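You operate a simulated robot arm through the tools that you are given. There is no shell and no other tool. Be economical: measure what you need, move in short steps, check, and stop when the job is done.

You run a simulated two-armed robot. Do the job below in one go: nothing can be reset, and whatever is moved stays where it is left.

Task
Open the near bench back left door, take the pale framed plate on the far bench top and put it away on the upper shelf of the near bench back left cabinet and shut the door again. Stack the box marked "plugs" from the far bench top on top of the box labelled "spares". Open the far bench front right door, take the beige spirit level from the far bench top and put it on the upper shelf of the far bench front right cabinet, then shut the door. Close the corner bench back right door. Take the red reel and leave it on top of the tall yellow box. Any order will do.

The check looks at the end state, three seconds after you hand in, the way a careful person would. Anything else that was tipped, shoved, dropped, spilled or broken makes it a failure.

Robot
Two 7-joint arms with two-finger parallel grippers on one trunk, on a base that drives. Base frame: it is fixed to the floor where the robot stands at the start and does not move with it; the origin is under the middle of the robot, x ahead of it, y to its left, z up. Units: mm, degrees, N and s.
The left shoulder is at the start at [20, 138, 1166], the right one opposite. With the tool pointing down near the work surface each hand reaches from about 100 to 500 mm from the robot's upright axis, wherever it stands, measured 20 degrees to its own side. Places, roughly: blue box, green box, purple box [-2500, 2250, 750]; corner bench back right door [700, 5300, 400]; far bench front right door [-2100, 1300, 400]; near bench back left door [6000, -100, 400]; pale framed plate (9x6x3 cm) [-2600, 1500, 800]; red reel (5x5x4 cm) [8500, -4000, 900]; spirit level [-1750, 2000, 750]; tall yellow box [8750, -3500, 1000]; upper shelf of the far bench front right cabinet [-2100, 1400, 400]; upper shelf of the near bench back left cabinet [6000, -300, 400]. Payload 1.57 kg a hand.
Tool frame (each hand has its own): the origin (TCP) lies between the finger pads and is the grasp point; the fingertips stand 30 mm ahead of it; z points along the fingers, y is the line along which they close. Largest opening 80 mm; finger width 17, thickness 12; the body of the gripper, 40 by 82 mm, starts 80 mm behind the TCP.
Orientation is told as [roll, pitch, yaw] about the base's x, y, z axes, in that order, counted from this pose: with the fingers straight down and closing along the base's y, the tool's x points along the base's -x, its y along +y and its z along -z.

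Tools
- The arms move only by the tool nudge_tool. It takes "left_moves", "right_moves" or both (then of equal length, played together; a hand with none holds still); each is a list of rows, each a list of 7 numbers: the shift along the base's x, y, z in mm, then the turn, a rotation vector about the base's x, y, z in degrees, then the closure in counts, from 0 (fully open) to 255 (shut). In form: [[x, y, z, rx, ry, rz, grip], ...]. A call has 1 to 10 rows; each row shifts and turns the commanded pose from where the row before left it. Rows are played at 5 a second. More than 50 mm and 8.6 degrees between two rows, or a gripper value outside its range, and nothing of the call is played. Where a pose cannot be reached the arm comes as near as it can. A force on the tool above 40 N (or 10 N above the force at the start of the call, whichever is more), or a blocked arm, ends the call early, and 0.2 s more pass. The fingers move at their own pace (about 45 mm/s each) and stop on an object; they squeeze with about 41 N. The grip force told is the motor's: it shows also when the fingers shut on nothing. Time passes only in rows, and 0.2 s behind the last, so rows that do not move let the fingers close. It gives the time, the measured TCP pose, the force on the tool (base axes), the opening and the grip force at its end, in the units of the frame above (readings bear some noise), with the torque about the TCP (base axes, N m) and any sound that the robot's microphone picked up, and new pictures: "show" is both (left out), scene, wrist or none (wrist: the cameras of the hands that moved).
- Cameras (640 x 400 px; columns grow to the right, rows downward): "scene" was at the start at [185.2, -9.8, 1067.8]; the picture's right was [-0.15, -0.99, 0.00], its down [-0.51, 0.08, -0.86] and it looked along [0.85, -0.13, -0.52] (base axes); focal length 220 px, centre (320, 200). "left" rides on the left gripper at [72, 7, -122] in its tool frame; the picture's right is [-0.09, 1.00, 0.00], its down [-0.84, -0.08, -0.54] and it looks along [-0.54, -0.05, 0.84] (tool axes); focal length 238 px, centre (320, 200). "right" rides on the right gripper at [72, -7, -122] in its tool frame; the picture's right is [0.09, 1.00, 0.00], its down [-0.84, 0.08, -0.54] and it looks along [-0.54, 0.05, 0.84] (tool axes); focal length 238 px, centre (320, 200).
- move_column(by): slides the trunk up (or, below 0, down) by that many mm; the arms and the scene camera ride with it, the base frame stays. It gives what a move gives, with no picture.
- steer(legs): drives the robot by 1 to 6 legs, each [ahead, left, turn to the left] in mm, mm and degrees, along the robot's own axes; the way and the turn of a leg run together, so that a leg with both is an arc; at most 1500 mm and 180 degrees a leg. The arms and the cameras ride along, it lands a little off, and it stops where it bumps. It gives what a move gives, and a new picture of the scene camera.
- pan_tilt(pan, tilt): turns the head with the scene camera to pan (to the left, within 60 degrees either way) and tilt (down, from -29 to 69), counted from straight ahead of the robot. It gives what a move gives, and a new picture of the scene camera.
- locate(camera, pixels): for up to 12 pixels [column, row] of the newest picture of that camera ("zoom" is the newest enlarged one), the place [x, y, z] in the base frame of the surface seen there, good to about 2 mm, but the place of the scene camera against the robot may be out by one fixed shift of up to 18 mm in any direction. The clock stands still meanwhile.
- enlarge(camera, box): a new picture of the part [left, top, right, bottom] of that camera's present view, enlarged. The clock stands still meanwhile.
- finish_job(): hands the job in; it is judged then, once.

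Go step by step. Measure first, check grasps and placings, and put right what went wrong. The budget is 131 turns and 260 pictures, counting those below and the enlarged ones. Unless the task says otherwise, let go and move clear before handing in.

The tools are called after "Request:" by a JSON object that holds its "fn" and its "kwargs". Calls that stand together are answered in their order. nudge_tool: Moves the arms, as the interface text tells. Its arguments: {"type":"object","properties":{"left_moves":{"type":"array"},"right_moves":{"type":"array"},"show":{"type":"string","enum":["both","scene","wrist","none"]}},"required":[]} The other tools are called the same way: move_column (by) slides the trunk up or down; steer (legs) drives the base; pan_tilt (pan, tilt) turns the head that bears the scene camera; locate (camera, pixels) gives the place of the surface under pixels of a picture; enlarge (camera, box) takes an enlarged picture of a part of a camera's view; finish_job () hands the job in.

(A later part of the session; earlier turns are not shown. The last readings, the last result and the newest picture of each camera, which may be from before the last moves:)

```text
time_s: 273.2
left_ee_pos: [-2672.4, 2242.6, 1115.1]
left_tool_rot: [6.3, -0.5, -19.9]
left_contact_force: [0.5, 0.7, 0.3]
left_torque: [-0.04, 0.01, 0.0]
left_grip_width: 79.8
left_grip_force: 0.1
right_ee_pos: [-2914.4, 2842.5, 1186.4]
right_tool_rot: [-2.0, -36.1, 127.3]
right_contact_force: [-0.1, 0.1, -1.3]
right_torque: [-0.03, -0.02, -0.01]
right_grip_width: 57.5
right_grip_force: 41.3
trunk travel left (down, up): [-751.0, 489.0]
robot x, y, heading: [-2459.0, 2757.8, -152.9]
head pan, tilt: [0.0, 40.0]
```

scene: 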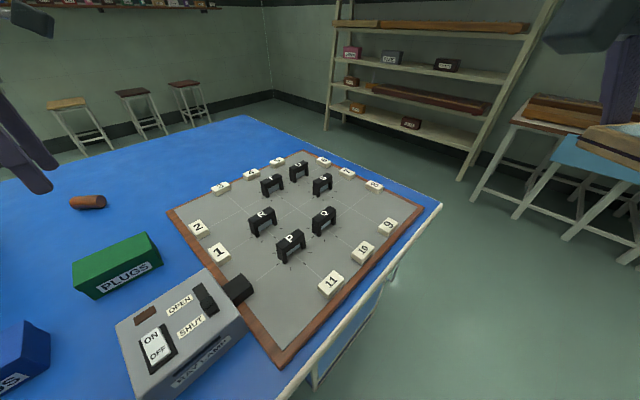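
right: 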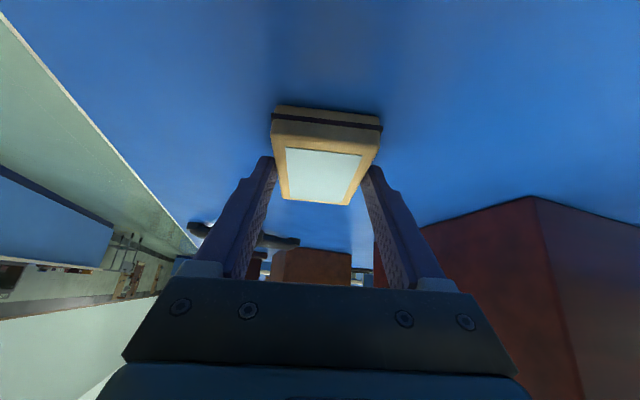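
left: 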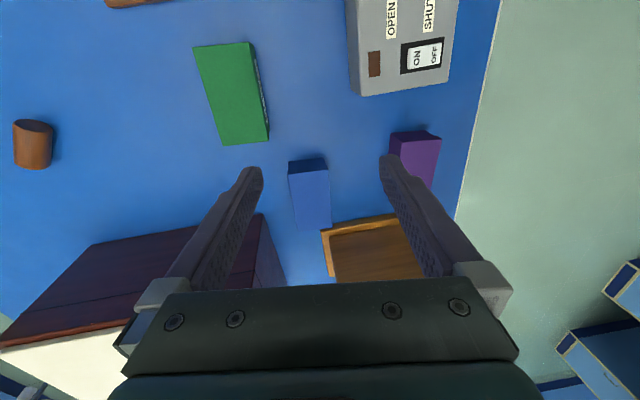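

Wrist camera gives green's centre (-2673,2154), top z 860, axis -20°. I still need ~76 mm; edging the base toward the bench and turning a bit more.

Request:
{"fn": "steer", "kwargs": {"legs": [[31, 32, 0], [0, 0, -20], [7, 29, 0]]}}

Request:
{"fn": "nudge_tool", "kwargs": {"left_moves": [[0, -25, 0, 0, 0, 6.6, 0], [0, -25, 0, 0, 0, 6.6, 0], [0, -20, 0, 0, 0, 6.6, 0], [0, 0, 0, 0, 0, 0, 0]], "show": "wrist"}}

```text
time_s: 275.6
left_ee_pos: [-2850.6, 2276.3, 1115.3]
left_tool_rot: [6.3, -0.5, -39.9]
left_contact_force: [-0.3, -0.5, -0.2]
left_torque: [-0.01, 0.01, 0.0]
left_grip_width: 79.9
left_grip_force: 0.0
right_ee_pos: [-2873.0, 2920.8, 1187.3]
right_tool_rot: [-2.1, -36.2, 107.3]
right_contact_force: [0.0, 0.1, -1.3]
right_torque: [-0.06, -0.03, -0.01]
right_grip_width: 57.6
right_grip_force: 40.6
trunk travel left (down, up): [-751.0, 489.0]
robot x, y, heading: [-2473.8, 2680.6, -172.8]
head pan, tilt: [0.0, 40.0]
```

scene: 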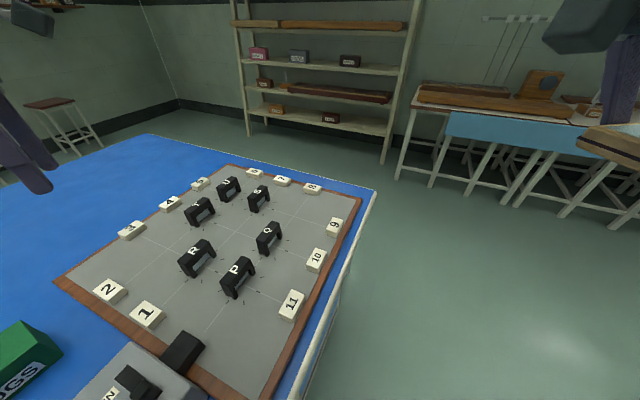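

```text
time_s: 276.6
left_ee_pos: [-2832.2, 2239.5, 1112.1]
left_tool_rot: [6.3, -0.4, -23.4]
left_contact_force: [-0.1, 0.8, -1.0]
left_torque: [0.0, 0.01, -0.02]
left_grip_width: 79.9
left_grip_force: 0.0
left hand out of reach, approached as far as the arm can: row 1, 2, 3
right_ee_pos: [-2874.2, 2921.9, 1186.5]
right_tool_rot: [-2.1, -36.2, 107.2]
right_contact_force: [-0.4, -0.1, -1.6]
right_torque: [-0.01, -0.03, 0.01]
right_grip_width: 57.4
right_grip_force: 41.3
trunk travel left (down, up): [-751.0, 489.0]
robot x, y, heading: [-2475.8, 2684.1, -172.6]
head pan, tilt: [0.0, 40.0]
```

left: 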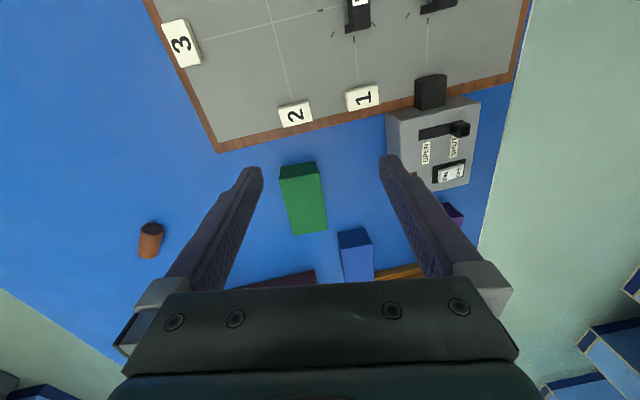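

No bump, and green is now within reach (436 mm from the shoulder). Moving the hand over it.

Request:
{"fn": "nudge_tool", "kwargs": {"left_moves": [[40, -21, 0, 0, 0, 1, 0], [40, -21, 0, 0, 0, 1, 0], [40, -21, 0, 0, 0, 1, 0], [39, -22, 0, 0, 0, 0, 0], [0, 0, 0, -2.2, -6, 0, 0], [0, 0, 0, 0, 0, 0, 0]], "show": "wrist"}}

```text
time_s: 278.0
left_ee_pos: [-2673.4, 2153.7, 1112.9]
left_tool_rot: [6.3, -6.9, -20.5]
left_contact_force: [-0.4, -0.4, -0.4]
left_torque: [-0.02, 0.02, 0.0]
left_grip_width: 80.0
left_grip_force: 0.0
right_ee_pos: [-2872.8, 2920.7, 1185.9]
right_tool_rot: [-2.1, -36.1, 107.3]
right_contact_force: [0.2, 0.2, -1.4]
right_torque: [-0.05, 0.03, 0.04]
right_grip_width: 57.0
right_grip_force: 41.1
trunk travel left (down, up): [-751.0, 489.0]
robot x, y, heading: [-2473.7, 2682.2, -172.8]
head pan, tilt: [0.0, 40.0]
```

left: 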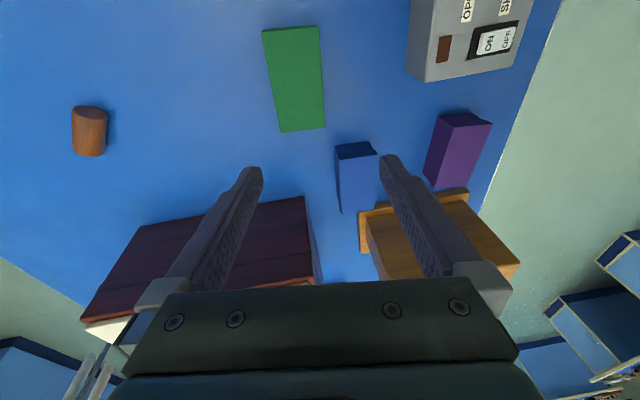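

Directly above green. I'll level the hand, then lower the trunk 200 and check.

Request:
{"fn": "nudge_tool", "kwargs": {"left_moves": [[0, 0, 0, -1.8, 4.3, 0, 0], [0, 0, 0, -1.8, 4.3, 0, 0], [0, 0, 0, 0, 0, 0, 0]], "show": "none"}}

Request:
{"fn": "move_column", "kwargs": {"by": -190}}

Request:
{"fn": "nudge_tool", "kwargs": {"left_moves": [[0, 0, 0, 0, 0, 0, 0]], "show": "wrist"}}

```text
time_s: 278.8
left_ee_pos: [-2674.4, 2155.8, 1113.1]
left_tool_rot: [-0.1, 0.1, -20.2]
left_contact_force: [-0.2, -0.5, -0.6]
left_torque: [-0.01, 0.02, 0.01]
left_grip_width: 79.6
left_grip_force: 0.2
right_ee_pos: [-2873.8, 2921.4, 1186.9]
right_tool_rot: [-2.1, -36.1, 107.1]
right_contact_force: [0.0, 0.4, -1.5]
right_torque: [-0.05, 0.01, 0.02]
right_grip_width: 57.3
right_grip_force: 40.8
trunk travel left (down, up): [-751.0, 489.0]
robot x, y, heading: [-2475.9, 2683.3, -172.5]
head pan, tilt: [0.0, 40.0]
```

```text
time_s: 280.9
left_ee_pos: [-2673.7, 2154.0, 921.9]
left_tool_rot: [-0.1, 0.1, -20.2]
left_contact_force: [0.2, 0.1, -0.1]
left_torque: [0.0, 0.0, 0.01]
left_grip_width: 80.1
left_grip_force: 0.1
right_ee_pos: [-2874.1, 2921.8, 996.7]
right_tool_rot: [-2.2, -36.1, 107.3]
right_contact_force: [-0.7, 0.2, -1.8]
right_torque: [-0.08, -0.02, 0.02]
right_grip_width: 57.4
right_grip_force: 40.9
trunk travel left (down, up): [-561.0, 679.0]
robot x, y, heading: [-2472.3, 2686.6, -172.8]
head pan, tilt: [0.0, 40.0]
```

```text
time_s: 281.3
left_ee_pos: [-2673.0, 2154.5, 923.3]
left_tool_rot: [-0.2, 0.0, -20.0]
left_contact_force: [0.5, 0.5, -0.5]
left_torque: [-0.03, -0.02, -0.02]
left_grip_width: 80.1
left_grip_force: 0.1
right_ee_pos: [-2872.6, 2921.5, 995.4]
right_tool_rot: [-2.0, -36.1, 107.4]
right_contact_force: [-0.6, 0.6, -1.3]
right_torque: [-0.04, 0.01, -0.01]
right_grip_width: 57.4
right_grip_force: 41.1
trunk travel left (down, up): [-561.0, 679.0]
robot x, y, heading: [-2476.2, 2679.4, -172.7]
head pan, tilt: [0.0, 40.0]
```

left: 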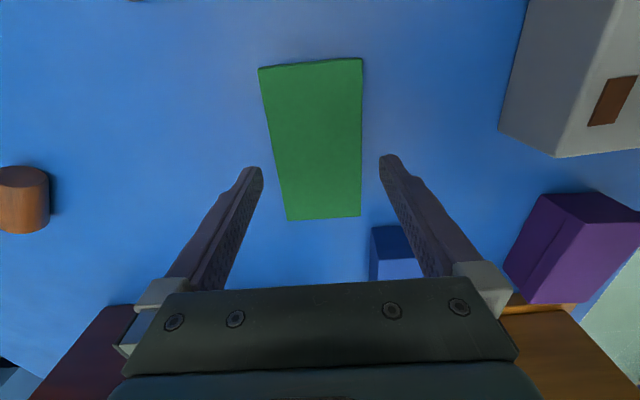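

Aligned between the fingers. Lowering 86 more and gripping.

Request:
{"fn": "locate", "kwargs": {"camera": "left", "pixels": [[261, 70], [360, 62], [358, 212], [290, 217], [281, 145], [361, 145]]}}

Request:
{"fn": "move_column", "kwargs": {"by": -60}}

```text
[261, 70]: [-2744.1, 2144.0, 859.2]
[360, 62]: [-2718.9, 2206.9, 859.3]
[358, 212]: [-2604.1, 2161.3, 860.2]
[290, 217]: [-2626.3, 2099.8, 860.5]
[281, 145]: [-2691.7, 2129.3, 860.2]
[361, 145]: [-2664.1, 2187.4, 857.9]
```

```text
time_s: 282.3
left_ee_pos: [-2674.5, 2154.2, 862.3]
left_tool_rot: [-0.1, 0.1, -20.1]
left_contact_force: [0.6, 0.0, -0.1]
left_torque: [0.03, 0.0, -0.05]
left_grip_width: 79.9
left_grip_force: 0.0
right_ee_pos: [-2873.6, 2922.2, 937.1]
right_tool_rot: [-2.1, -36.0, 107.2]
right_contact_force: [-0.2, 0.8, -2.2]
right_torque: [-0.02, -0.05, -0.01]
right_grip_width: 56.9
right_grip_force: 41.0
trunk travel left (down, up): [-501.0, 739.0]
robot x, y, heading: [-2472.8, 2684.7, -172.8]
head pan, tilt: [0.0, 40.0]
```

Request:
{"fn": "nudge_tool", "kwargs": {"left_moves": [[0, 0, -13, 0, 0, 0, 0], [0, 0, -12, 0, 0, 0, 0], [0, 0, 0, 0, 0, 0, 0], [0, 0, 0, 0, 0, 0, 255], [0, 0, 0, 0, 0, 0, 255], [0, 0, 0, 0, 0, 0, 255], [0, 0, 0, 0, 0, 0, 255]], "show": "wrist"}}

Request:
{"fn": "move_column", "kwargs": {"by": 160}}

```text
time_s: 283.9
left_ee_pos: [-2673.1, 2154.0, 837.0]
left_tool_rot: [0.0, 0.0, -20.1]
left_contact_force: [0.0, -0.4, 0.1]
left_torque: [-0.07, -0.03, -0.03]
left_grip_width: 69.6
left_grip_force: 41.0
right_ee_pos: [-2874.2, 2922.3, 938.1]
right_tool_rot: [-2.1, -36.1, 107.2]
right_contact_force: [0.9, 0.7, -2.1]
right_torque: [-0.03, 0.01, 0.01]
right_grip_width: 57.5
right_grip_force: 40.8
trunk travel left (down, up): [-501.0, 739.0]
robot x, y, heading: [-2475.7, 2683.4, -172.9]
head pan, tilt: [0.0, 40.0]
```

left: 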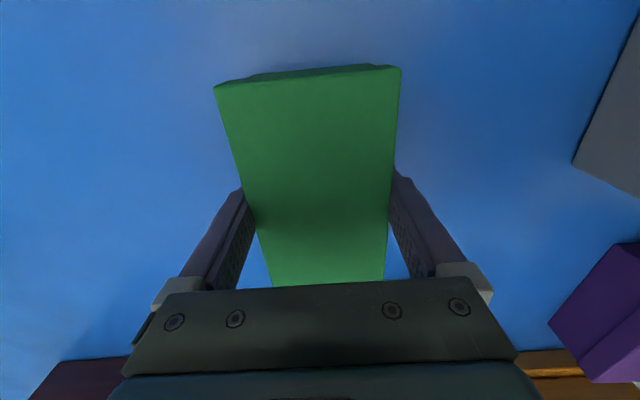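

```text
time_s: 285.7
left_ee_pos: [-2674.6, 2155.3, 998.3]
left_tool_rot: [-0.1, 0.0, -20.1]
left_contact_force: [0.1, -1.4, -1.5]
left_torque: [0.01, -0.04, 0.02]
left_grip_width: 69.9
left_grip_force: 41.5
right_ee_pos: [-2873.7, 2922.0, 1095.5]
right_tool_rot: [-2.2, -36.0, 107.2]
right_contact_force: [0.1, -0.1, -0.8]
right_torque: [0.0, 0.0, -0.02]
right_grip_width: 57.5
right_grip_force: 40.9
trunk travel left (down, up): [-661.0, 579.0]
robot x, y, heading: [-2474.7, 2683.3, -172.6]
head pan, tilt: [0.0, 40.0]
```

Green is gripped (70 mm) and lifted. I'll carry it with the base over toward purple (centre ≈ (-2420,2365)) and look.

Request:
{"fn": "steer", "kwargs": {"legs": [[-279, -176, 0]]}}

Request:
{"fn": "pan_tilt", "kwargs": {"pan": 55, "tilt": 40}}

Request:
{"fn": "nudge_tool", "kwargs": {"left_moves": [[0, 0, 0, 0, 0, 0, 255]], "show": "wrist"}}

```text
time_s: 287.9
left_ee_pos: [-2418.6, 2364.4, 996.6]
left_tool_rot: [-0.1, 0.0, -19.9]
left_contact_force: [0.4, 0.0, -1.5]
left_torque: [-0.02, -0.02, 0.01]
left_grip_width: 69.6
left_grip_force: 41.2
right_ee_pos: [-2618.3, 3131.5, 1097.0]
right_tool_rot: [-2.0, -36.1, 107.2]
right_contact_force: [0.3, -0.1, -2.0]
right_torque: [-0.01, -0.01, -0.02]
right_grip_width: 57.2
right_grip_force: 40.4
trunk travel left (down, up): [-661.0, 579.0]
robot x, y, heading: [-2220.0, 2893.3, -172.8]
head pan, tilt: [0.0, 40.0]
```

scene: 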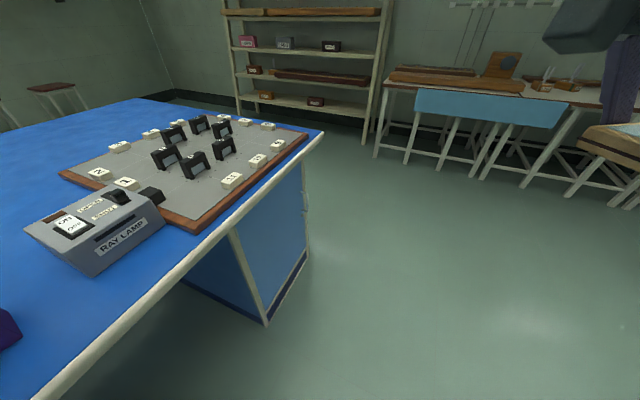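

```text
time_s: 289.1
left_ee_pos: [-2419.5, 2363.1, 997.6]
left_tool_rot: [-0.1, 0.0, -20.0]
left_contact_force: [0.3, 0.3, -1.4]
left_torque: [-0.03, 0.0, 0.04]
left_grip_width: 69.5
left_grip_force: 41.0
right_ee_pos: [-2618.4, 3130.3, 1097.2]
right_tool_rot: [-2.2, -36.2, 107.1]
right_contact_force: [0.0, -0.1, -1.8]
right_torque: [-0.03, 0.01, -0.03]
right_grip_width: 57.2
right_grip_force: 40.6
trunk travel left (down, up): [-661.0, 579.0]
robot x, y, heading: [-2219.4, 2892.8, -172.5]
head pan, tilt: [55.0, 40.0]
```

scene: 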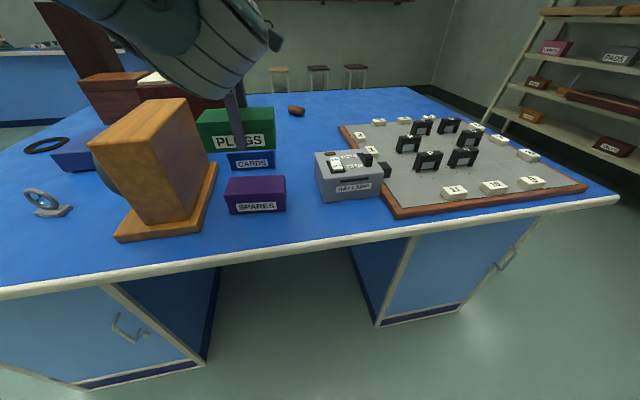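

```text
time_s: 289.5
left_ee_pos: [-2418.9, 2363.2, 997.0]
left_tool_rot: [0.0, 0.0, -20.2]
left_contact_force: [-0.4, -0.7, -1.4]
left_torque: [0.0, -0.02, 0.02]
left_grip_width: 69.5
left_grip_force: 41.0
right_ee_pos: [-2618.7, 3131.7, 1097.4]
right_tool_rot: [-2.1, -36.1, 107.2]
right_contact_force: [-0.8, 0.3, -1.2]
right_torque: [-0.03, -0.02, 0.01]
right_grip_width: 57.4
right_grip_force: 41.1
trunk travel left (down, up): [-661.0, 579.0]
robot x, y, heading: [-2219.1, 2893.1, -172.9]
head pan, tilt: [55.0, 40.0]
```

left: 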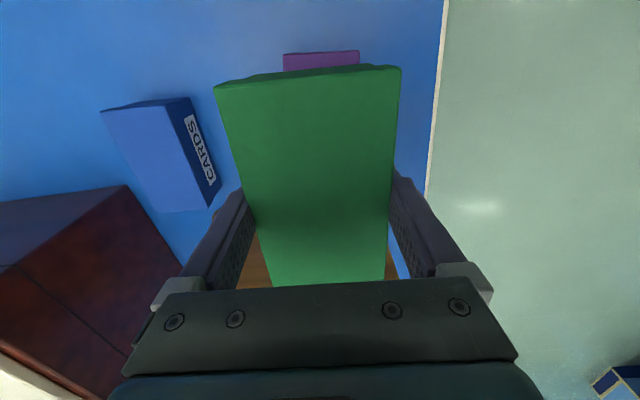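

Purple's end shows at (283–358, 52). Measuring it and the held green box in both views.

Request:
{"fn": "locate", "kwargs": {"camera": "left", "pixels": [[285, 55], [357, 53], [286, 68], [357, 62], [320, 60], [320, 54]]}}

Request:
{"fn": "locate", "kwargs": {"camera": "scene", "pixels": [[225, 193], [285, 185], [284, 178], [230, 180], [274, 120], [274, 109], [200, 122], [230, 214], [286, 207]]}}

```text
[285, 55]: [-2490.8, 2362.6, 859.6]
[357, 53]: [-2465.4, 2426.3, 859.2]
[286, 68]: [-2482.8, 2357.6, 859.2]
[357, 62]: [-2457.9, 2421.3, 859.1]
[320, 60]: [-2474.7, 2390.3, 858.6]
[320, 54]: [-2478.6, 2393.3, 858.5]
```

```text
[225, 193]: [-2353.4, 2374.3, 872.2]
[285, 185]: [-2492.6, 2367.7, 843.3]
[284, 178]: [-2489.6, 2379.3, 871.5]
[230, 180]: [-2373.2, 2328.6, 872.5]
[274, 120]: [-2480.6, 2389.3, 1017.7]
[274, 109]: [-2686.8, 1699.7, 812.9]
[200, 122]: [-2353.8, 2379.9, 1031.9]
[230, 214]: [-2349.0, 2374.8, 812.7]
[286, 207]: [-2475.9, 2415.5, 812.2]
```

Purple's centre is (-2420,2372), axis -21.7°, top z 859. I'll correct by 8 mm and lower to TCP≈900.

Request:
{"fn": "nudge_tool", "kwargs": {"left_moves": [[-1.5, 8.5, 0, 0, 0, -1.5, 255], [0, 0, 0, 0, 0, 0, 255]], "show": "none"}}

Request:
{"fn": "move_column", "kwargs": {"by": -85}}

Request:
{"fn": "nudge_tool", "kwargs": {"left_moves": [[0, 0, -5, 0, 0, 0, 255], [0, 0, -4, 0, 0, 0, 255], [0, 0, 0, 0, 0, 0, 255]], "show": "scene"}}

```text
time_s: 290.1
left_ee_pos: [-2419.9, 2371.5, 998.8]
left_tool_rot: [0.1, 0.0, -21.7]
left_contact_force: [0.9, -0.6, -1.3]
left_torque: [0.02, -0.01, -0.01]
left_grip_width: 69.4
left_grip_force: 40.8
right_ee_pos: [-2618.7, 3131.1, 1097.5]
right_tool_rot: [-2.2, -36.1, 107.2]
right_contact_force: [0.0, -0.1, -1.6]
right_torque: [-0.04, 0.03, -0.03]
right_grip_width: 57.2
right_grip_force: 41.1
trunk travel left (down, up): [-661.0, 579.0]
robot x, y, heading: [-2216.7, 2893.7, -173.0]
head pan, tilt: [55.0, 40.0]
```

```text
time_s: 291.3
left_ee_pos: [-2420.7, 2371.3, 912.6]
left_tool_rot: [-0.1, -0.1, -21.5]
left_contact_force: [-0.5, 0.3, -1.2]
left_torque: [0.0, -0.03, -0.03]
left_grip_width: 69.8
left_grip_force: 40.8
right_ee_pos: [-2618.8, 3131.0, 1012.6]
right_tool_rot: [-2.2, -36.1, 107.2]
right_contact_force: [0.4, 0.8, -1.1]
right_torque: [0.0, 0.0, 0.04]
right_grip_width: 57.5
right_grip_force: 41.3
trunk travel left (down, up): [-576.0, 664.0]
robot x, y, heading: [-2222.7, 2891.7, -172.7]
head pan, tilt: [55.0, 40.0]
```

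```text
time_s: 292.1
left_ee_pos: [-2420.8, 2372.7, 903.2]
left_tool_rot: [-0.2, 0.0, -21.6]
left_contact_force: [0.2, 0.0, -1.0]
left_torque: [0.01, -0.01, 0.01]
left_grip_width: 69.8
left_grip_force: 41.2
right_ee_pos: [-2619.8, 3131.6, 1011.1]
right_tool_rot: [-2.1, -36.2, 107.1]
right_contact_force: [0.0, 0.2, -1.1]
right_torque: [-0.01, 0.0, -0.01]
right_grip_width: 57.0
right_grip_force: 40.8
trunk travel left (down, up): [-576.0, 664.0]
robot x, y, heading: [-2214.1, 2893.1, -172.5]
head pan, tilt: [55.0, 40.0]
```

scene: 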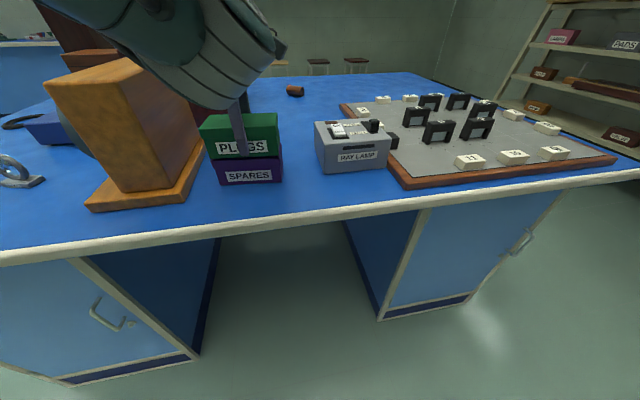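

Well aligned over SPARES. A few mm more with force checks, then release and rise.

Request:
{"fn": "nudge_tool", "kwargs": {"left_moves": [[0, 0, -3, 0, 0, 0, 255], [0, 0, -2, 0, 0, 0, 255], [0, 0, -1.5, 0, 0, 0, 255], [0, 0, 0, 0, 0, 0, 255]], "show": "none"}}

Request:
{"fn": "nudge_tool", "kwargs": {"left_moves": [[0, 0, -0.5, 0, 0, 0, 200], [0, 0, 0, 0, 0, 0, 0], [0, 0, 0, 0, 0, 0, 0], [0, 0, 15, 0, 0, 0, 0], [0, 0, 35, 0, 0, 0, 0], [0, 0, 45, 0, 0, 0, 0], [0, 0, 0, 0, 0, 0, 0]], "show": "scene"}}

```text
time_s: 293.1
left_ee_pos: [-2421.0, 2371.2, 897.5]
left_tool_rot: [0.0, 0.0, -21.5]
left_contact_force: [0.5, 3.2, 8.4]
left_torque: [0.3, -0.28, 0.04]
left_grip_width: 69.3
left_grip_force: 42.0
right_ee_pos: [-2619.9, 3130.2, 1012.7]
right_tool_rot: [-2.1, -36.0, 107.2]
right_contact_force: [0.3, 0.6, -1.1]
right_torque: [-0.01, 0.0, -0.01]
right_grip_width: 57.4
right_grip_force: 41.0
trunk travel left (down, up): [-576.0, 664.0]
robot x, y, heading: [-2218.2, 2893.3, -172.8]
head pan, tilt: [55.0, 40.0]
```

```text
time_s: 294.7
left_ee_pos: [-2420.9, 2371.2, 992.4]
left_tool_rot: [0.1, 0.0, -21.5]
left_contact_force: [0.0, 0.2, -0.1]
left_torque: [-0.02, 0.01, 0.02]
left_grip_width: 79.7
left_grip_force: 0.0
right_ee_pos: [-2618.3, 3131.3, 1011.3]
right_tool_rot: [-2.0, -36.2, 107.2]
right_contact_force: [0.2, -0.4, -1.3]
right_torque: [-0.03, -0.03, -0.02]
right_grip_width: 57.2
right_grip_force: 40.6
trunk travel left (down, up): [-576.0, 664.0]
robot x, y, heading: [-2218.7, 2889.2, -172.7]
head pan, tilt: [55.0, 40.0]
```

scene: 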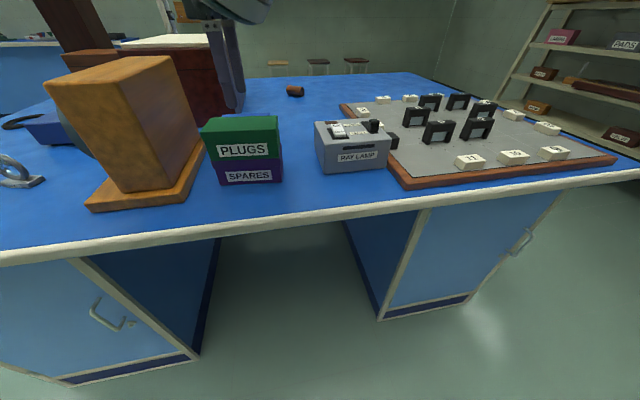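

PLUGS is stacked squarely on SPARES. Next the corner bench door: back away, turn toward it and look.

Request:
{"fn": "steer", "kwargs": {"legs": [[0, -400, 0], [0, 0, -147]]}}

Request:
{"fn": "pan_tilt", "kwargs": {"pan": 0, "tilt": 12}}

```text
time_s: 303.3
left_ee_pos: [-2379.4, 3836.9, 992.2]
left_tool_rot: [-0.1, 0.0, -168.8]
left_contact_force: [0.6, 0.7, -0.1]
left_torque: [0.0, -0.02, 0.0]
left_grip_width: 80.0
left_grip_force: 0.1
right_ee_pos: [-1803.0, 3305.9, 1012.7]
right_tool_rot: [-2.1, -36.1, -39.9]
right_contact_force: [-0.2, -0.2, -1.3]
right_torque: [0.03, 0.01, 0.01]
right_grip_width: 57.2
right_grip_force: 40.3
trunk travel left (down, up): [-576.0, 664.0]
robot x, y, heading: [-2271.6, 3288.1, 40.0]
head pan, tilt: [55.0, 40.0]
```

scene: 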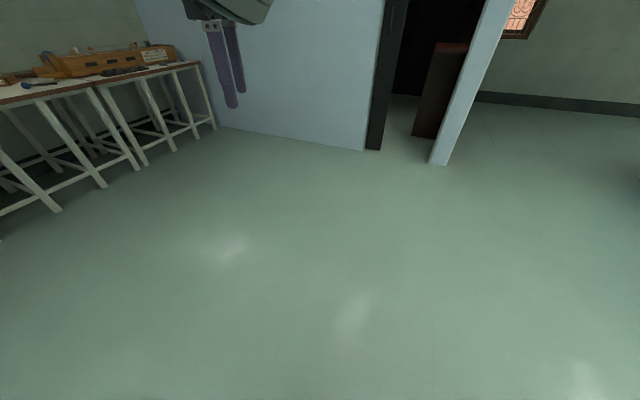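

```text
time_s: 304.5
left_ee_pos: [-2380.6, 3837.2, 991.3]
left_tool_rot: [0.0, 0.0, -168.8]
left_contact_force: [0.6, 0.1, 0.3]
left_torque: [-0.01, 0.0, 0.01]
left_grip_width: 80.2
left_grip_force: 0.0
right_ee_pos: [-1802.3, 3306.1, 1011.1]
right_tool_rot: [-2.1, -36.1, -40.0]
right_contact_force: [0.1, 0.2, -2.3]
right_torque: [-0.03, 0.05, 0.01]
right_grip_width: 57.2
right_grip_force: 41.0
trunk travel left (down, up): [-576.0, 664.0]
robot x, y, heading: [-2267.1, 3288.9, 39.8]
head pan, tilt: [0.0, 12.0]
```

scene: 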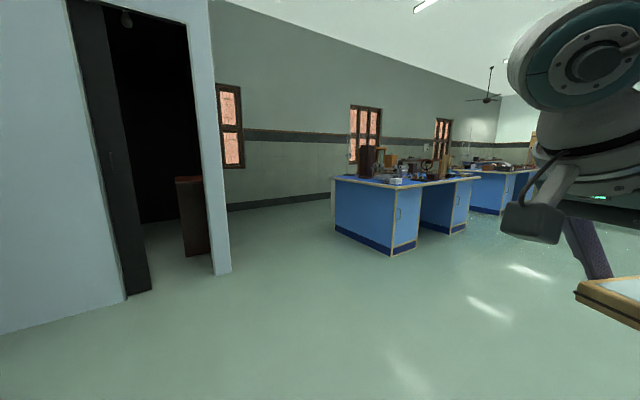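

Request:
{"fn": "enlarge", "kwargs": {"camera": "scene", "box": [300, 130, 540, 280]}}

Request:
{"fn": "locate", "kwargs": {"camera": "scene", "pixels": [[391, 254], [335, 229], [331, 178], [332, 215], [417, 246], [395, 186], [466, 230], [480, 178], [228, 272], [333, 190], [230, 208], [320, 196]]}}

```text
2.67 times, centred on (420, 205) of scene
```

zoom: 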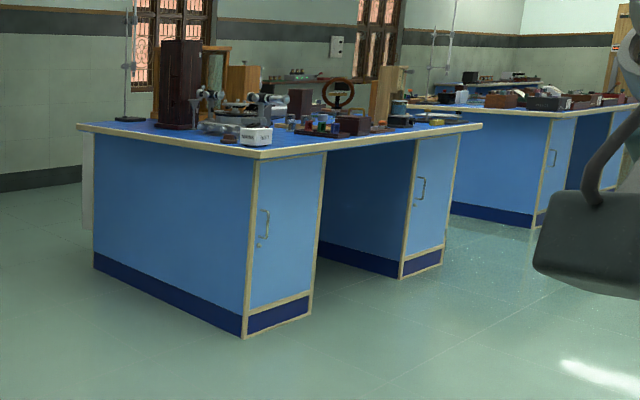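

```text
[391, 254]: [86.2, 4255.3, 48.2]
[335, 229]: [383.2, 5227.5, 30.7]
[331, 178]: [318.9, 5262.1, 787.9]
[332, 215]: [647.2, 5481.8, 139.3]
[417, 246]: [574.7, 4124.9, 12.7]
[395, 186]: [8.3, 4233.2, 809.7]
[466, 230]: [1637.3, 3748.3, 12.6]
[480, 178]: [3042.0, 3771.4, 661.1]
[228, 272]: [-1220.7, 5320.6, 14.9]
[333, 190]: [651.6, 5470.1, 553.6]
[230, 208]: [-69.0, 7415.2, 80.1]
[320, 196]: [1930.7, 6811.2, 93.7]
```

The door sliver is seen at about (650,5475), open on the bench's back side. I'll check its slope and drive round to where I can see it.

Request:
{"fn": "locate", "kwargs": {"camera": "zoom", "pixels": [[84, 200], [87, 200], [91, 200], [84, 160], [91, 160]]}}

Request:
{"fn": "steer", "kwargs": {"legs": [[850, -52, 0], [847, -52, 0], [0, 0, 25], [1320, 0, 0]]}}

Request:
{"fn": "pan_tilt", "kwargs": {"pan": -60, "tilt": 20}}

```text
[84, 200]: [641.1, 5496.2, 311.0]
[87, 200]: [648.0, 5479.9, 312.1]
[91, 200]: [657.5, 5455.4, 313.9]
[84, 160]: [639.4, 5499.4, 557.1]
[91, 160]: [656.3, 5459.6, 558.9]
```

```text
time_s: 320.6
left_ee_pos: [-666.7, 5936.0, 990.1]
left_tool_rot: [0.0, 0.0, -144.0]
left_contact_force: [0.0, -0.3, -0.4]
left_torque: [0.02, -0.03, 0.04]
left_grip_width: 79.9
left_grip_force: 0.1
right_ee_pos: [80.4, 5695.6, 1011.4]
right_tool_rot: [-2.0, -36.1, -15.2]
right_contact_force: [-0.3, 1.3, -1.8]
right_torque: [0.02, 0.02, 0.02]
right_grip_width: 57.6
right_grip_force: 41.0
trunk travel left (down, up): [-576.0, 664.0]
robot x, y, heading: [-332.8, 5488.8, 64.8]
head pan, tilt: [0.0, 12.0]
```

scene: 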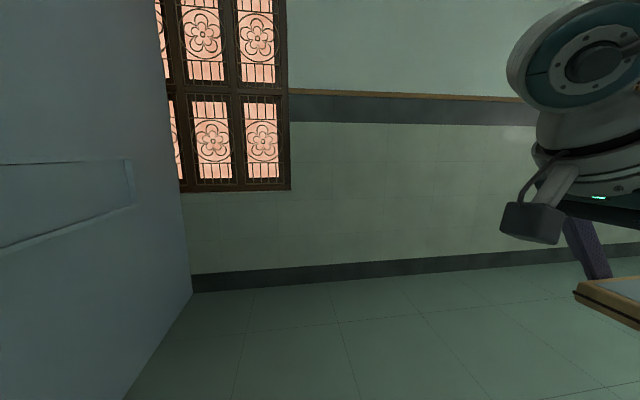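

```text
time_s: 321.9
left_ee_pos: [-667.7, 5937.0, 990.6]
left_tool_rot: [-0.1, 0.0, -143.9]
left_contact_force: [0.4, -0.5, 0.3]
left_torque: [-0.02, 0.05, -0.01]
left_grip_width: 80.0
left_grip_force: 0.1
right_ee_pos: [81.0, 5696.0, 1011.1]
right_tool_rot: [-2.1, -36.1, -15.2]
right_contact_force: [0.0, 0.0, -1.7]
right_torque: [0.01, 0.07, 0.01]
right_grip_width: 57.2
right_grip_force: 41.2
trunk travel left (down, up): [-576.0, 664.0]
robot x, y, heading: [-333.3, 5486.0, 64.6]
head pan, tilt: [-60.0, 20.0]
```

scene: 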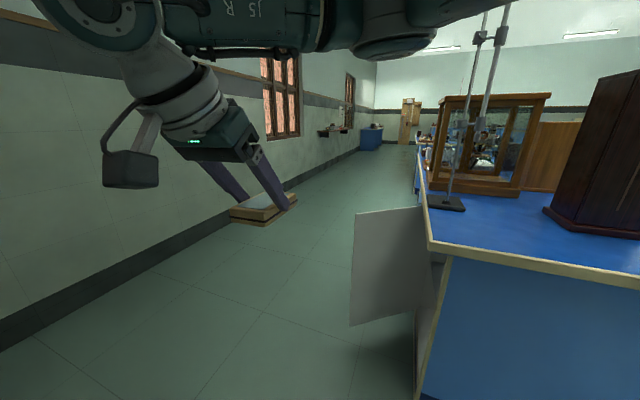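

The door hinges at its far side (≈(785,5134)), open ~51°; I must push its outer face from beyond. I'll turn, drive past it with the hand above door height, then lower.

Request:
{"fn": "steer", "kwargs": {"legs": [[0, 0, 113.4], [-415, -528, 0], [-959, -24, 0]]}}

Request:
{"fn": "nudge_tool", "kwargs": {"left_moves": [[0, 0, 0, 0, 0, 0, 255], [0, 0, 0, 0, 0, 0, 255], [0, 0, 0, 0, 0, 0, 255], [0, 0, 0, 0, 0, 0, 255]], "show": "none"}}

Request:
{"fn": "pan_tilt", "kwargs": {"pan": 45, "tilt": 35}}

```text
time_s: 335.0
left_ee_pos: [775.8, 5516.0, 990.7]
left_tool_rot: [-0.1, 0.0, -30.5]
left_contact_force: [0.0, -0.2, 1.6]
left_torque: [0.0, 0.01, -0.02]
left_grip_width: 80.0
left_grip_force: 0.0
right_ee_pos: [698.9, 6296.4, 1011.3]
right_tool_rot: [-2.0, -36.1, 98.2]
right_contact_force: [0.2, -0.1, -1.5]
right_torque: [-0.05, -0.02, 0.03]
right_grip_width: 57.2
right_grip_force: 40.9
trunk travel left (down, up): [-576.0, 664.0]
robot x, y, heading: [1057.3, 5996.0, 178.1]
head pan, tilt: [-60.0, 20.0]
```

scene: 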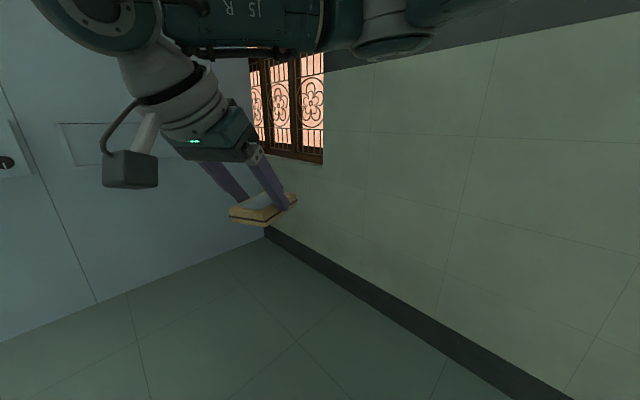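

```text
time_s: 336.0
left_ee_pos: [775.9, 5515.3, 991.3]
left_tool_rot: [-0.1, 0.0, -30.6]
left_contact_force: [0.1, 0.5, 0.3]
left_torque: [0.01, -0.01, 0.02]
left_grip_width: 0.2
left_grip_force: 4.5
right_ee_pos: [698.6, 6295.5, 1011.6]
right_tool_rot: [-2.1, -36.1, 98.2]
right_contact_force: [-0.1, -1.1, -1.4]
right_torque: [-0.01, -0.02, -0.02]
right_grip_width: 57.3
right_grip_force: 40.6
trunk travel left (down, up): [-576.0, 664.0]
robot x, y, heading: [1059.4, 5998.2, 178.2]
head pan, tilt: [-60.0, 20.0]
```

```text
time_s: 337.8
left_ee_pos: [775.9, 5514.9, 990.7]
left_tool_rot: [-0.1, 0.0, -30.6]
left_contact_force: [0.7, -0.3, -0.3]
left_torque: [0.04, -0.03, 0.02]
left_grip_width: 0.2
left_grip_force: 21.6
right_ee_pos: [698.4, 6297.1, 1011.8]
right_tool_rot: [-2.1, -36.0, 98.3]
right_contact_force: [0.4, -0.3, -1.9]
right_torque: [-0.01, 0.0, 0.01]
right_grip_width: 57.6
right_grip_force: 41.1
trunk travel left (down, up): [-576.0, 664.0]
robot x, y, heading: [1059.3, 5998.1, 178.2]
head pan, tilt: [45.0, 35.0]
```

scene: 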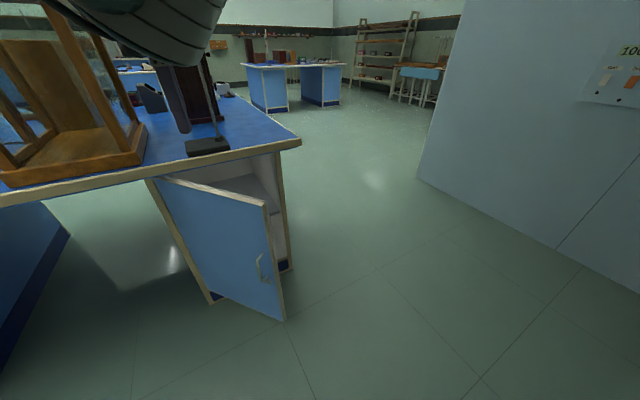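

The open door is in clear view with its hinge at (155,180) and edge at (285,318). Measure it and lower the trunk.

Request:
{"fn": "locate", "kwargs": {"camera": "scene", "pixels": [[160, 185], [262, 206], [284, 316], [210, 250], [258, 268], [296, 146], [278, 165], [212, 300]]}}

Request:
{"fn": "move_column", "kwargs": {"by": -330}}

```text
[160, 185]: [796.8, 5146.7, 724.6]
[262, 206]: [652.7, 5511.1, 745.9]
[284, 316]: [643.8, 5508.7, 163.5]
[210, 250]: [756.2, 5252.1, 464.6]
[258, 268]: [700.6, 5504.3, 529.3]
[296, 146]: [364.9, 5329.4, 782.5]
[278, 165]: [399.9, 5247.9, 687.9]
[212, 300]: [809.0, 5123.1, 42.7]
```

```text
time_s: 341.1
left_ee_pos: [775.0, 5514.5, 661.8]
left_tool_rot: [-0.1, 0.0, -30.6]
left_contact_force: [0.3, 0.0, -0.1]
left_torque: [0.0, 0.0, 0.0]
left_grip_width: 0.0
left_grip_force: 21.3
right_ee_pos: [699.6, 6295.7, 682.1]
right_tool_rot: [-2.1, -36.0, 98.2]
right_contact_force: [0.1, 0.5, -2.2]
right_torque: [-0.02, 0.02, 0.03]
right_grip_width: 57.6
right_grip_force: 40.9
trunk travel left (down, up): [-246.0, 994.0]
robot x, y, heading: [1056.8, 5999.5, 178.2]
head pan, tilt: [45.0, 35.0]
```

Hinge at ≈(803,5128), edge at radius ~410. Raising 30 for camera clearance, then pushing along the arc.

Request:
{"fn": "move_column", "kwargs": {"by": 30}}

Request:
{"fn": "steer", "kwargs": {"legs": [[66, 82, 0], [129, 85, 0], [68, 122, 0]]}}

```text
time_s: 341.8
left_ee_pos: [775.1, 5513.7, 690.8]
left_tool_rot: [-0.2, 0.0, -30.6]
left_contact_force: [-0.5, -0.2, 0.5]
left_torque: [0.02, -0.02, -0.01]
left_grip_width: 0.0
left_grip_force: 21.7
right_ee_pos: [699.1, 6297.2, 712.3]
right_tool_rot: [-2.1, -36.2, 98.2]
right_contact_force: [0.1, 0.3, -0.9]
right_torque: [-0.02, 0.0, -0.02]
right_grip_width: 57.5
right_grip_force: 41.3
trunk travel left (down, up): [-276.0, 964.0]
robot x, y, heading: [1058.1, 5995.7, 178.4]
head pan, tilt: [45.0, 35.0]
```

```text
time_s: 344.6
left_ee_pos: [553.2, 5320.6, 691.3]
left_tool_rot: [2.2, 0.3, -29.1]
left_contact_force: [9.3, 16.4, 0.7]
left_torque: [-1.8, 0.92, 0.35]
left_grip_width: 0.0
left_grip_force: 21.2
right_ee_pos: [471.6, 6092.9, 710.7]
right_tool_rot: [-2.2, -36.2, 98.5]
right_contact_force: [0.7, -1.0, -1.7]
right_torque: [-0.05, -0.01, 0.01]
right_grip_width: 57.3
right_grip_force: 41.4
trunk travel left (down, up): [-276.0, 964.0]
robot x, y, heading: [829.9, 5789.8, 178.4]
head pan, tilt: [45.0, 35.0]
stopped in leg 3: the force on the tool passed its limit at 209 N (the readings are from after the stop); the commanded pose is now the measured one
```

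scene: 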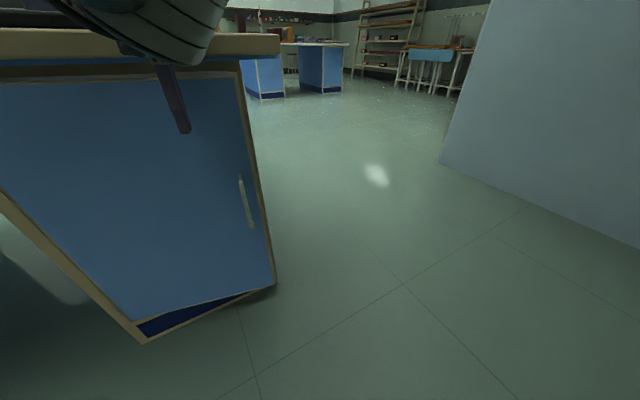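

The hand hit the bench's overhanging edge with the door a few degrees short. I'll back off, lower, tilt the fingers toward the door, and push again.

Request:
{"fn": "steer", "kwargs": {"legs": [[-20, -78, 0]]}}

Request:
{"fn": "move_column", "kwargs": {"by": -90}}

Request:
{"fn": "nudge_tool", "kwargs": {"left_moves": [[0, 0, 0, -7.7, 2.3, 0, 255], [0, 0, 0, -7.7, 2.3, 0, 255], [0, 0, 0, -7.7, 2.3, 0, 255], [0, 0, 0, -7.7, 2.3, 0, 255], [0, 0, 0, -7.7, 2.3, 0, 255]], "show": "scene"}}

```text
time_s: 345.6
left_ee_pos: [573.1, 5393.7, 693.7]
left_tool_rot: [1.9, 0.3, -29.2]
left_contact_force: [-0.4, -0.6, 0.7]
left_torque: [-0.01, 0.02, -0.02]
left_grip_width: 0.1
left_grip_force: 21.1
right_ee_pos: [492.3, 6163.8, 711.5]
right_tool_rot: [-2.1, -36.0, 98.4]
right_contact_force: [0.3, 0.6, -1.8]
right_torque: [-0.05, -0.01, 0.02]
right_grip_width: 57.4
right_grip_force: 41.6
trunk travel left (down, up): [-276.0, 964.0]
robot x, y, heading: [854.3, 5868.9, 178.2]
head pan, tilt: [45.0, 35.0]
```

scene: 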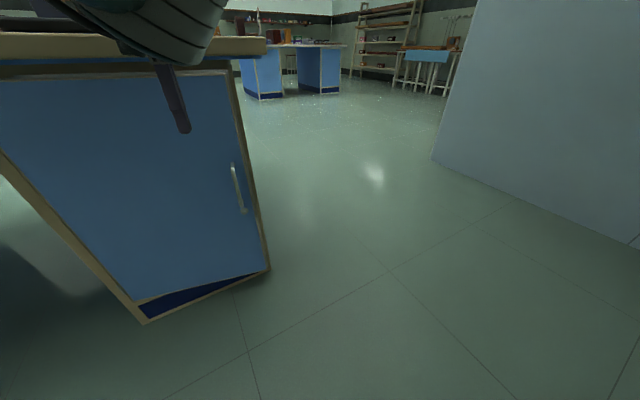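

```text
time_s: 346.9
left_ee_pos: [572.4, 5391.8, 603.7]
left_tool_rot: [1.8, 0.3, -29.1]
left_contact_force: [0.3, 0.4, -0.8]
left_torque: [0.0, -0.02, 0.01]
left_grip_width: 0.1
left_grip_force: 21.4
right_ee_pos: [493.6, 6166.0, 619.9]
right_tool_rot: [-2.1, -35.9, 98.3]
right_contact_force: [0.1, 0.2, -1.7]
right_torque: [-0.01, 0.01, -0.02]
right_grip_width: 57.3
right_grip_force: 40.9
trunk travel left (down, up): [-186.0, 1054.0]
robot x, y, heading: [853.8, 5870.6, 178.3]
head pan, tilt: [45.0, 35.0]
```

```text
time_s: 348.1
left_ee_pos: [572.4, 5394.0, 603.9]
left_tool_rot: [-37.7, -7.9, -26.5]
left_contact_force: [-1.2, 0.1, 0.3]
left_torque: [-0.01, 0.0, 0.05]
left_grip_width: 0.1
left_grip_force: 21.0
right_ee_pos: [493.2, 6165.3, 621.6]
right_tool_rot: [-2.1, -36.0, 98.5]
right_contact_force: [-0.4, -0.2, -2.3]
right_torque: [-0.05, -0.02, 0.02]
right_grip_width: 57.5
right_grip_force: 40.5
trunk travel left (down, up): [-186.0, 1054.0]
robot x, y, heading: [848.6, 5865.1, 178.3]
head pan, tilt: [45.0, 35.0]
```

scene: 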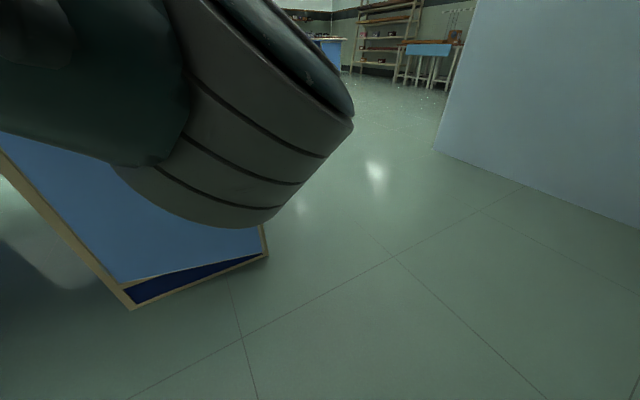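

Request:
{"fn": "steer", "kwargs": {"legs": [[25, 95, 0], [20, 75, 0]]}}

Request:
{"fn": "steer", "kwargs": {"legs": [[-50, -300, 0]]}}

```text
time_s: 349.9
left_ee_pos: [526.5, 5236.9, 603.8]
left_tool_rot: [-36.7, -7.5, -26.5]
left_contact_force: [0.4, -0.3, 0.6]
left_torque: [0.03, 0.02, -0.02]
left_grip_width: 0.0
left_grip_force: 21.5
right_ee_pos: [444.1, 6002.7, 620.6]
right_tool_rot: [-2.0, -35.7, 98.7]
right_contact_force: [-0.1, 0.0, -1.9]
right_torque: [-0.05, 0.01, 0.04]
right_grip_width: 57.1
right_grip_force: 41.0
trunk travel left (down, up): [-186.0, 1054.0]
robot x, y, heading: [801.8, 5709.2, 178.6]
head pan, tilt: [45.0, 35.0]
stopped in leg 2: the force on the tool passed its limit at 140 N (the readings are from after the stop); the commanded pose is now the measured one
```

scene: 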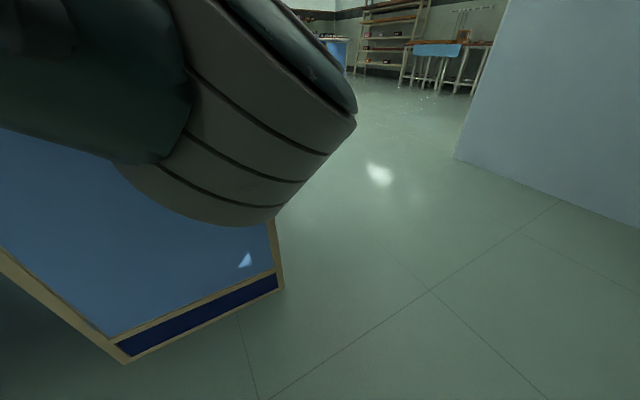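

```text
time_s: 352.0
left_ee_pos: [585.9, 5534.6, 604.2]
left_tool_rot: [-36.7, -7.4, -26.1]
left_contact_force: [1.1, 0.3, -0.9]
left_torque: [0.0, 0.0, -0.01]
left_grip_width: 0.2
left_grip_force: 21.5
right_ee_pos: [501.7, 6298.9, 621.1]
right_tool_rot: [-2.1, -35.9, 98.9]
right_contact_force: [0.4, -0.9, -0.8]
right_torque: [-0.04, 0.03, 0.0]
right_grip_width: 57.4
right_grip_force: 40.6
trunk travel left (down, up): [-186.0, 1054.0]
robot x, y, heading: [863.6, 6004.7, 178.5]
head pan, tilt: [45.0, 35.0]
```

scene: 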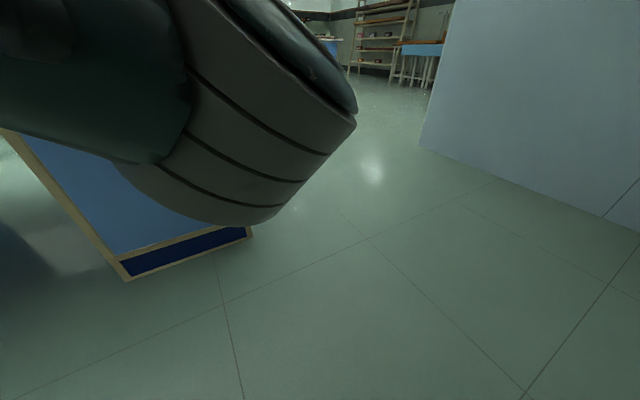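

The corner door is flush shut. Now the long drive to the near bench: around the corner bench's end and along the aisle, facing the first row's back.

Request:
{"fn": "steer", "kwargs": {"legs": [[0, 0, 74.8], [0, -860, 0], [1500, 0, 0], [1500, 0, 0], [100, 0, 0], [0, 1500, 0]]}}

Request:
{"fn": "steer", "kwargs": {"legs": [[0, 1500, 0], [0, 1500, 0], [0, 1500, 0], [0, 1300, 0]]}}

Request:
{"fn": "pan_tilt", "kwargs": {"pan": 0, "tilt": 15}}

```text
time_s: 381.5
left_ee_pos: [904.6, 2478.1, 603.8]
left_tool_rot: [-36.7, -7.5, 47.8]
left_contact_force: [0.6, -0.3, 0.6]
left_torque: [0.0, 0.01, 0.0]
left_grip_width: 0.0
left_grip_force: 21.2
right_ee_pos: [147.2, 2608.7, 620.7]
right_tool_rot: [-2.1, -35.9, 173.0]
right_contact_force: [0.4, 0.2, -1.3]
right_torque: [-0.03, -0.02, 0.0]
right_grip_width: 57.2
right_grip_force: 40.8
trunk travel left (down, up): [-186.0, 1054.0]
robot x, y, heading: [529.6, 2872.7, -107.7]
head pan, tilt: [45.0, 35.0]
```

scene: 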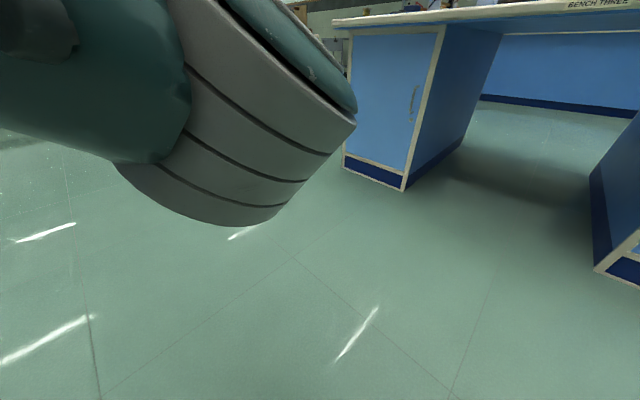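

```text
time_s: 409.1
left_ee_pos: [6426.6, 701.8, 603.2]
left_tool_rot: [-36.6, -7.5, 47.3]
left_contact_force: [0.2, 0.0, 0.1]
left_torque: [0.04, 0.0, 0.02]
left_grip_width: 0.0
left_grip_force: 21.3
right_ee_pos: [5669.3, 836.4, 621.1]
right_tool_rot: [-2.1, -35.9, 172.5]
right_contact_force: [-0.3, -0.2, -1.8]
right_torque: [-0.03, -0.03, 0.02]
right_grip_width: 57.3
right_grip_force: 41.3
trunk travel left (down, up): [-186.0, 1054.0]
robot x, y, heading: [6053.1, 1099.3, -107.9]
head pan, tilt: [45.0, 35.0]
```

scene: 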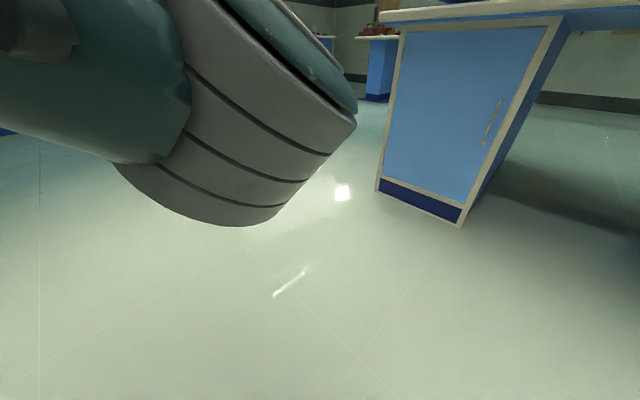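

```text
time_s: 410.2
left_ee_pos: [6426.5, 702.5, 603.4]
left_tool_rot: [-36.8, -7.6, 47.4]
left_contact_force: [0.6, -0.1, -0.3]
left_torque: [0.01, -0.03, -0.01]
left_grip_width: 0.1
left_grip_force: 21.5
right_ee_pos: [5669.6, 837.5, 621.3]
right_tool_rot: [-2.1, -35.9, 172.4]
right_contact_force: [0.1, -1.1, -1.2]
right_torque: [-0.05, -0.02, -0.04]
right_grip_width: 57.4
right_grip_force: 41.1
trunk travel left (down, up): [-186.0, 1054.0]
robot x, y, heading: [6054.7, 1098.5, -107.8]
head pan, tilt: [0.0, 15.0]
```

scene: 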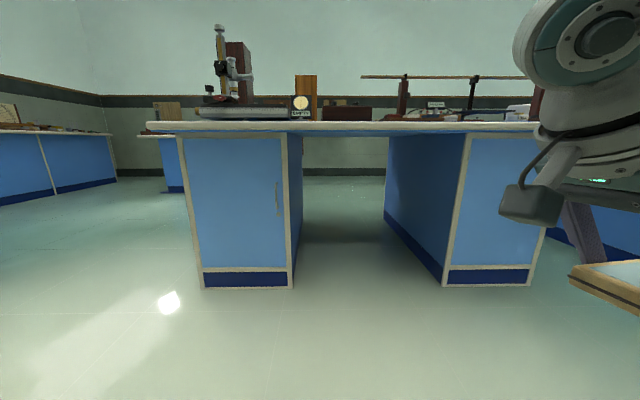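

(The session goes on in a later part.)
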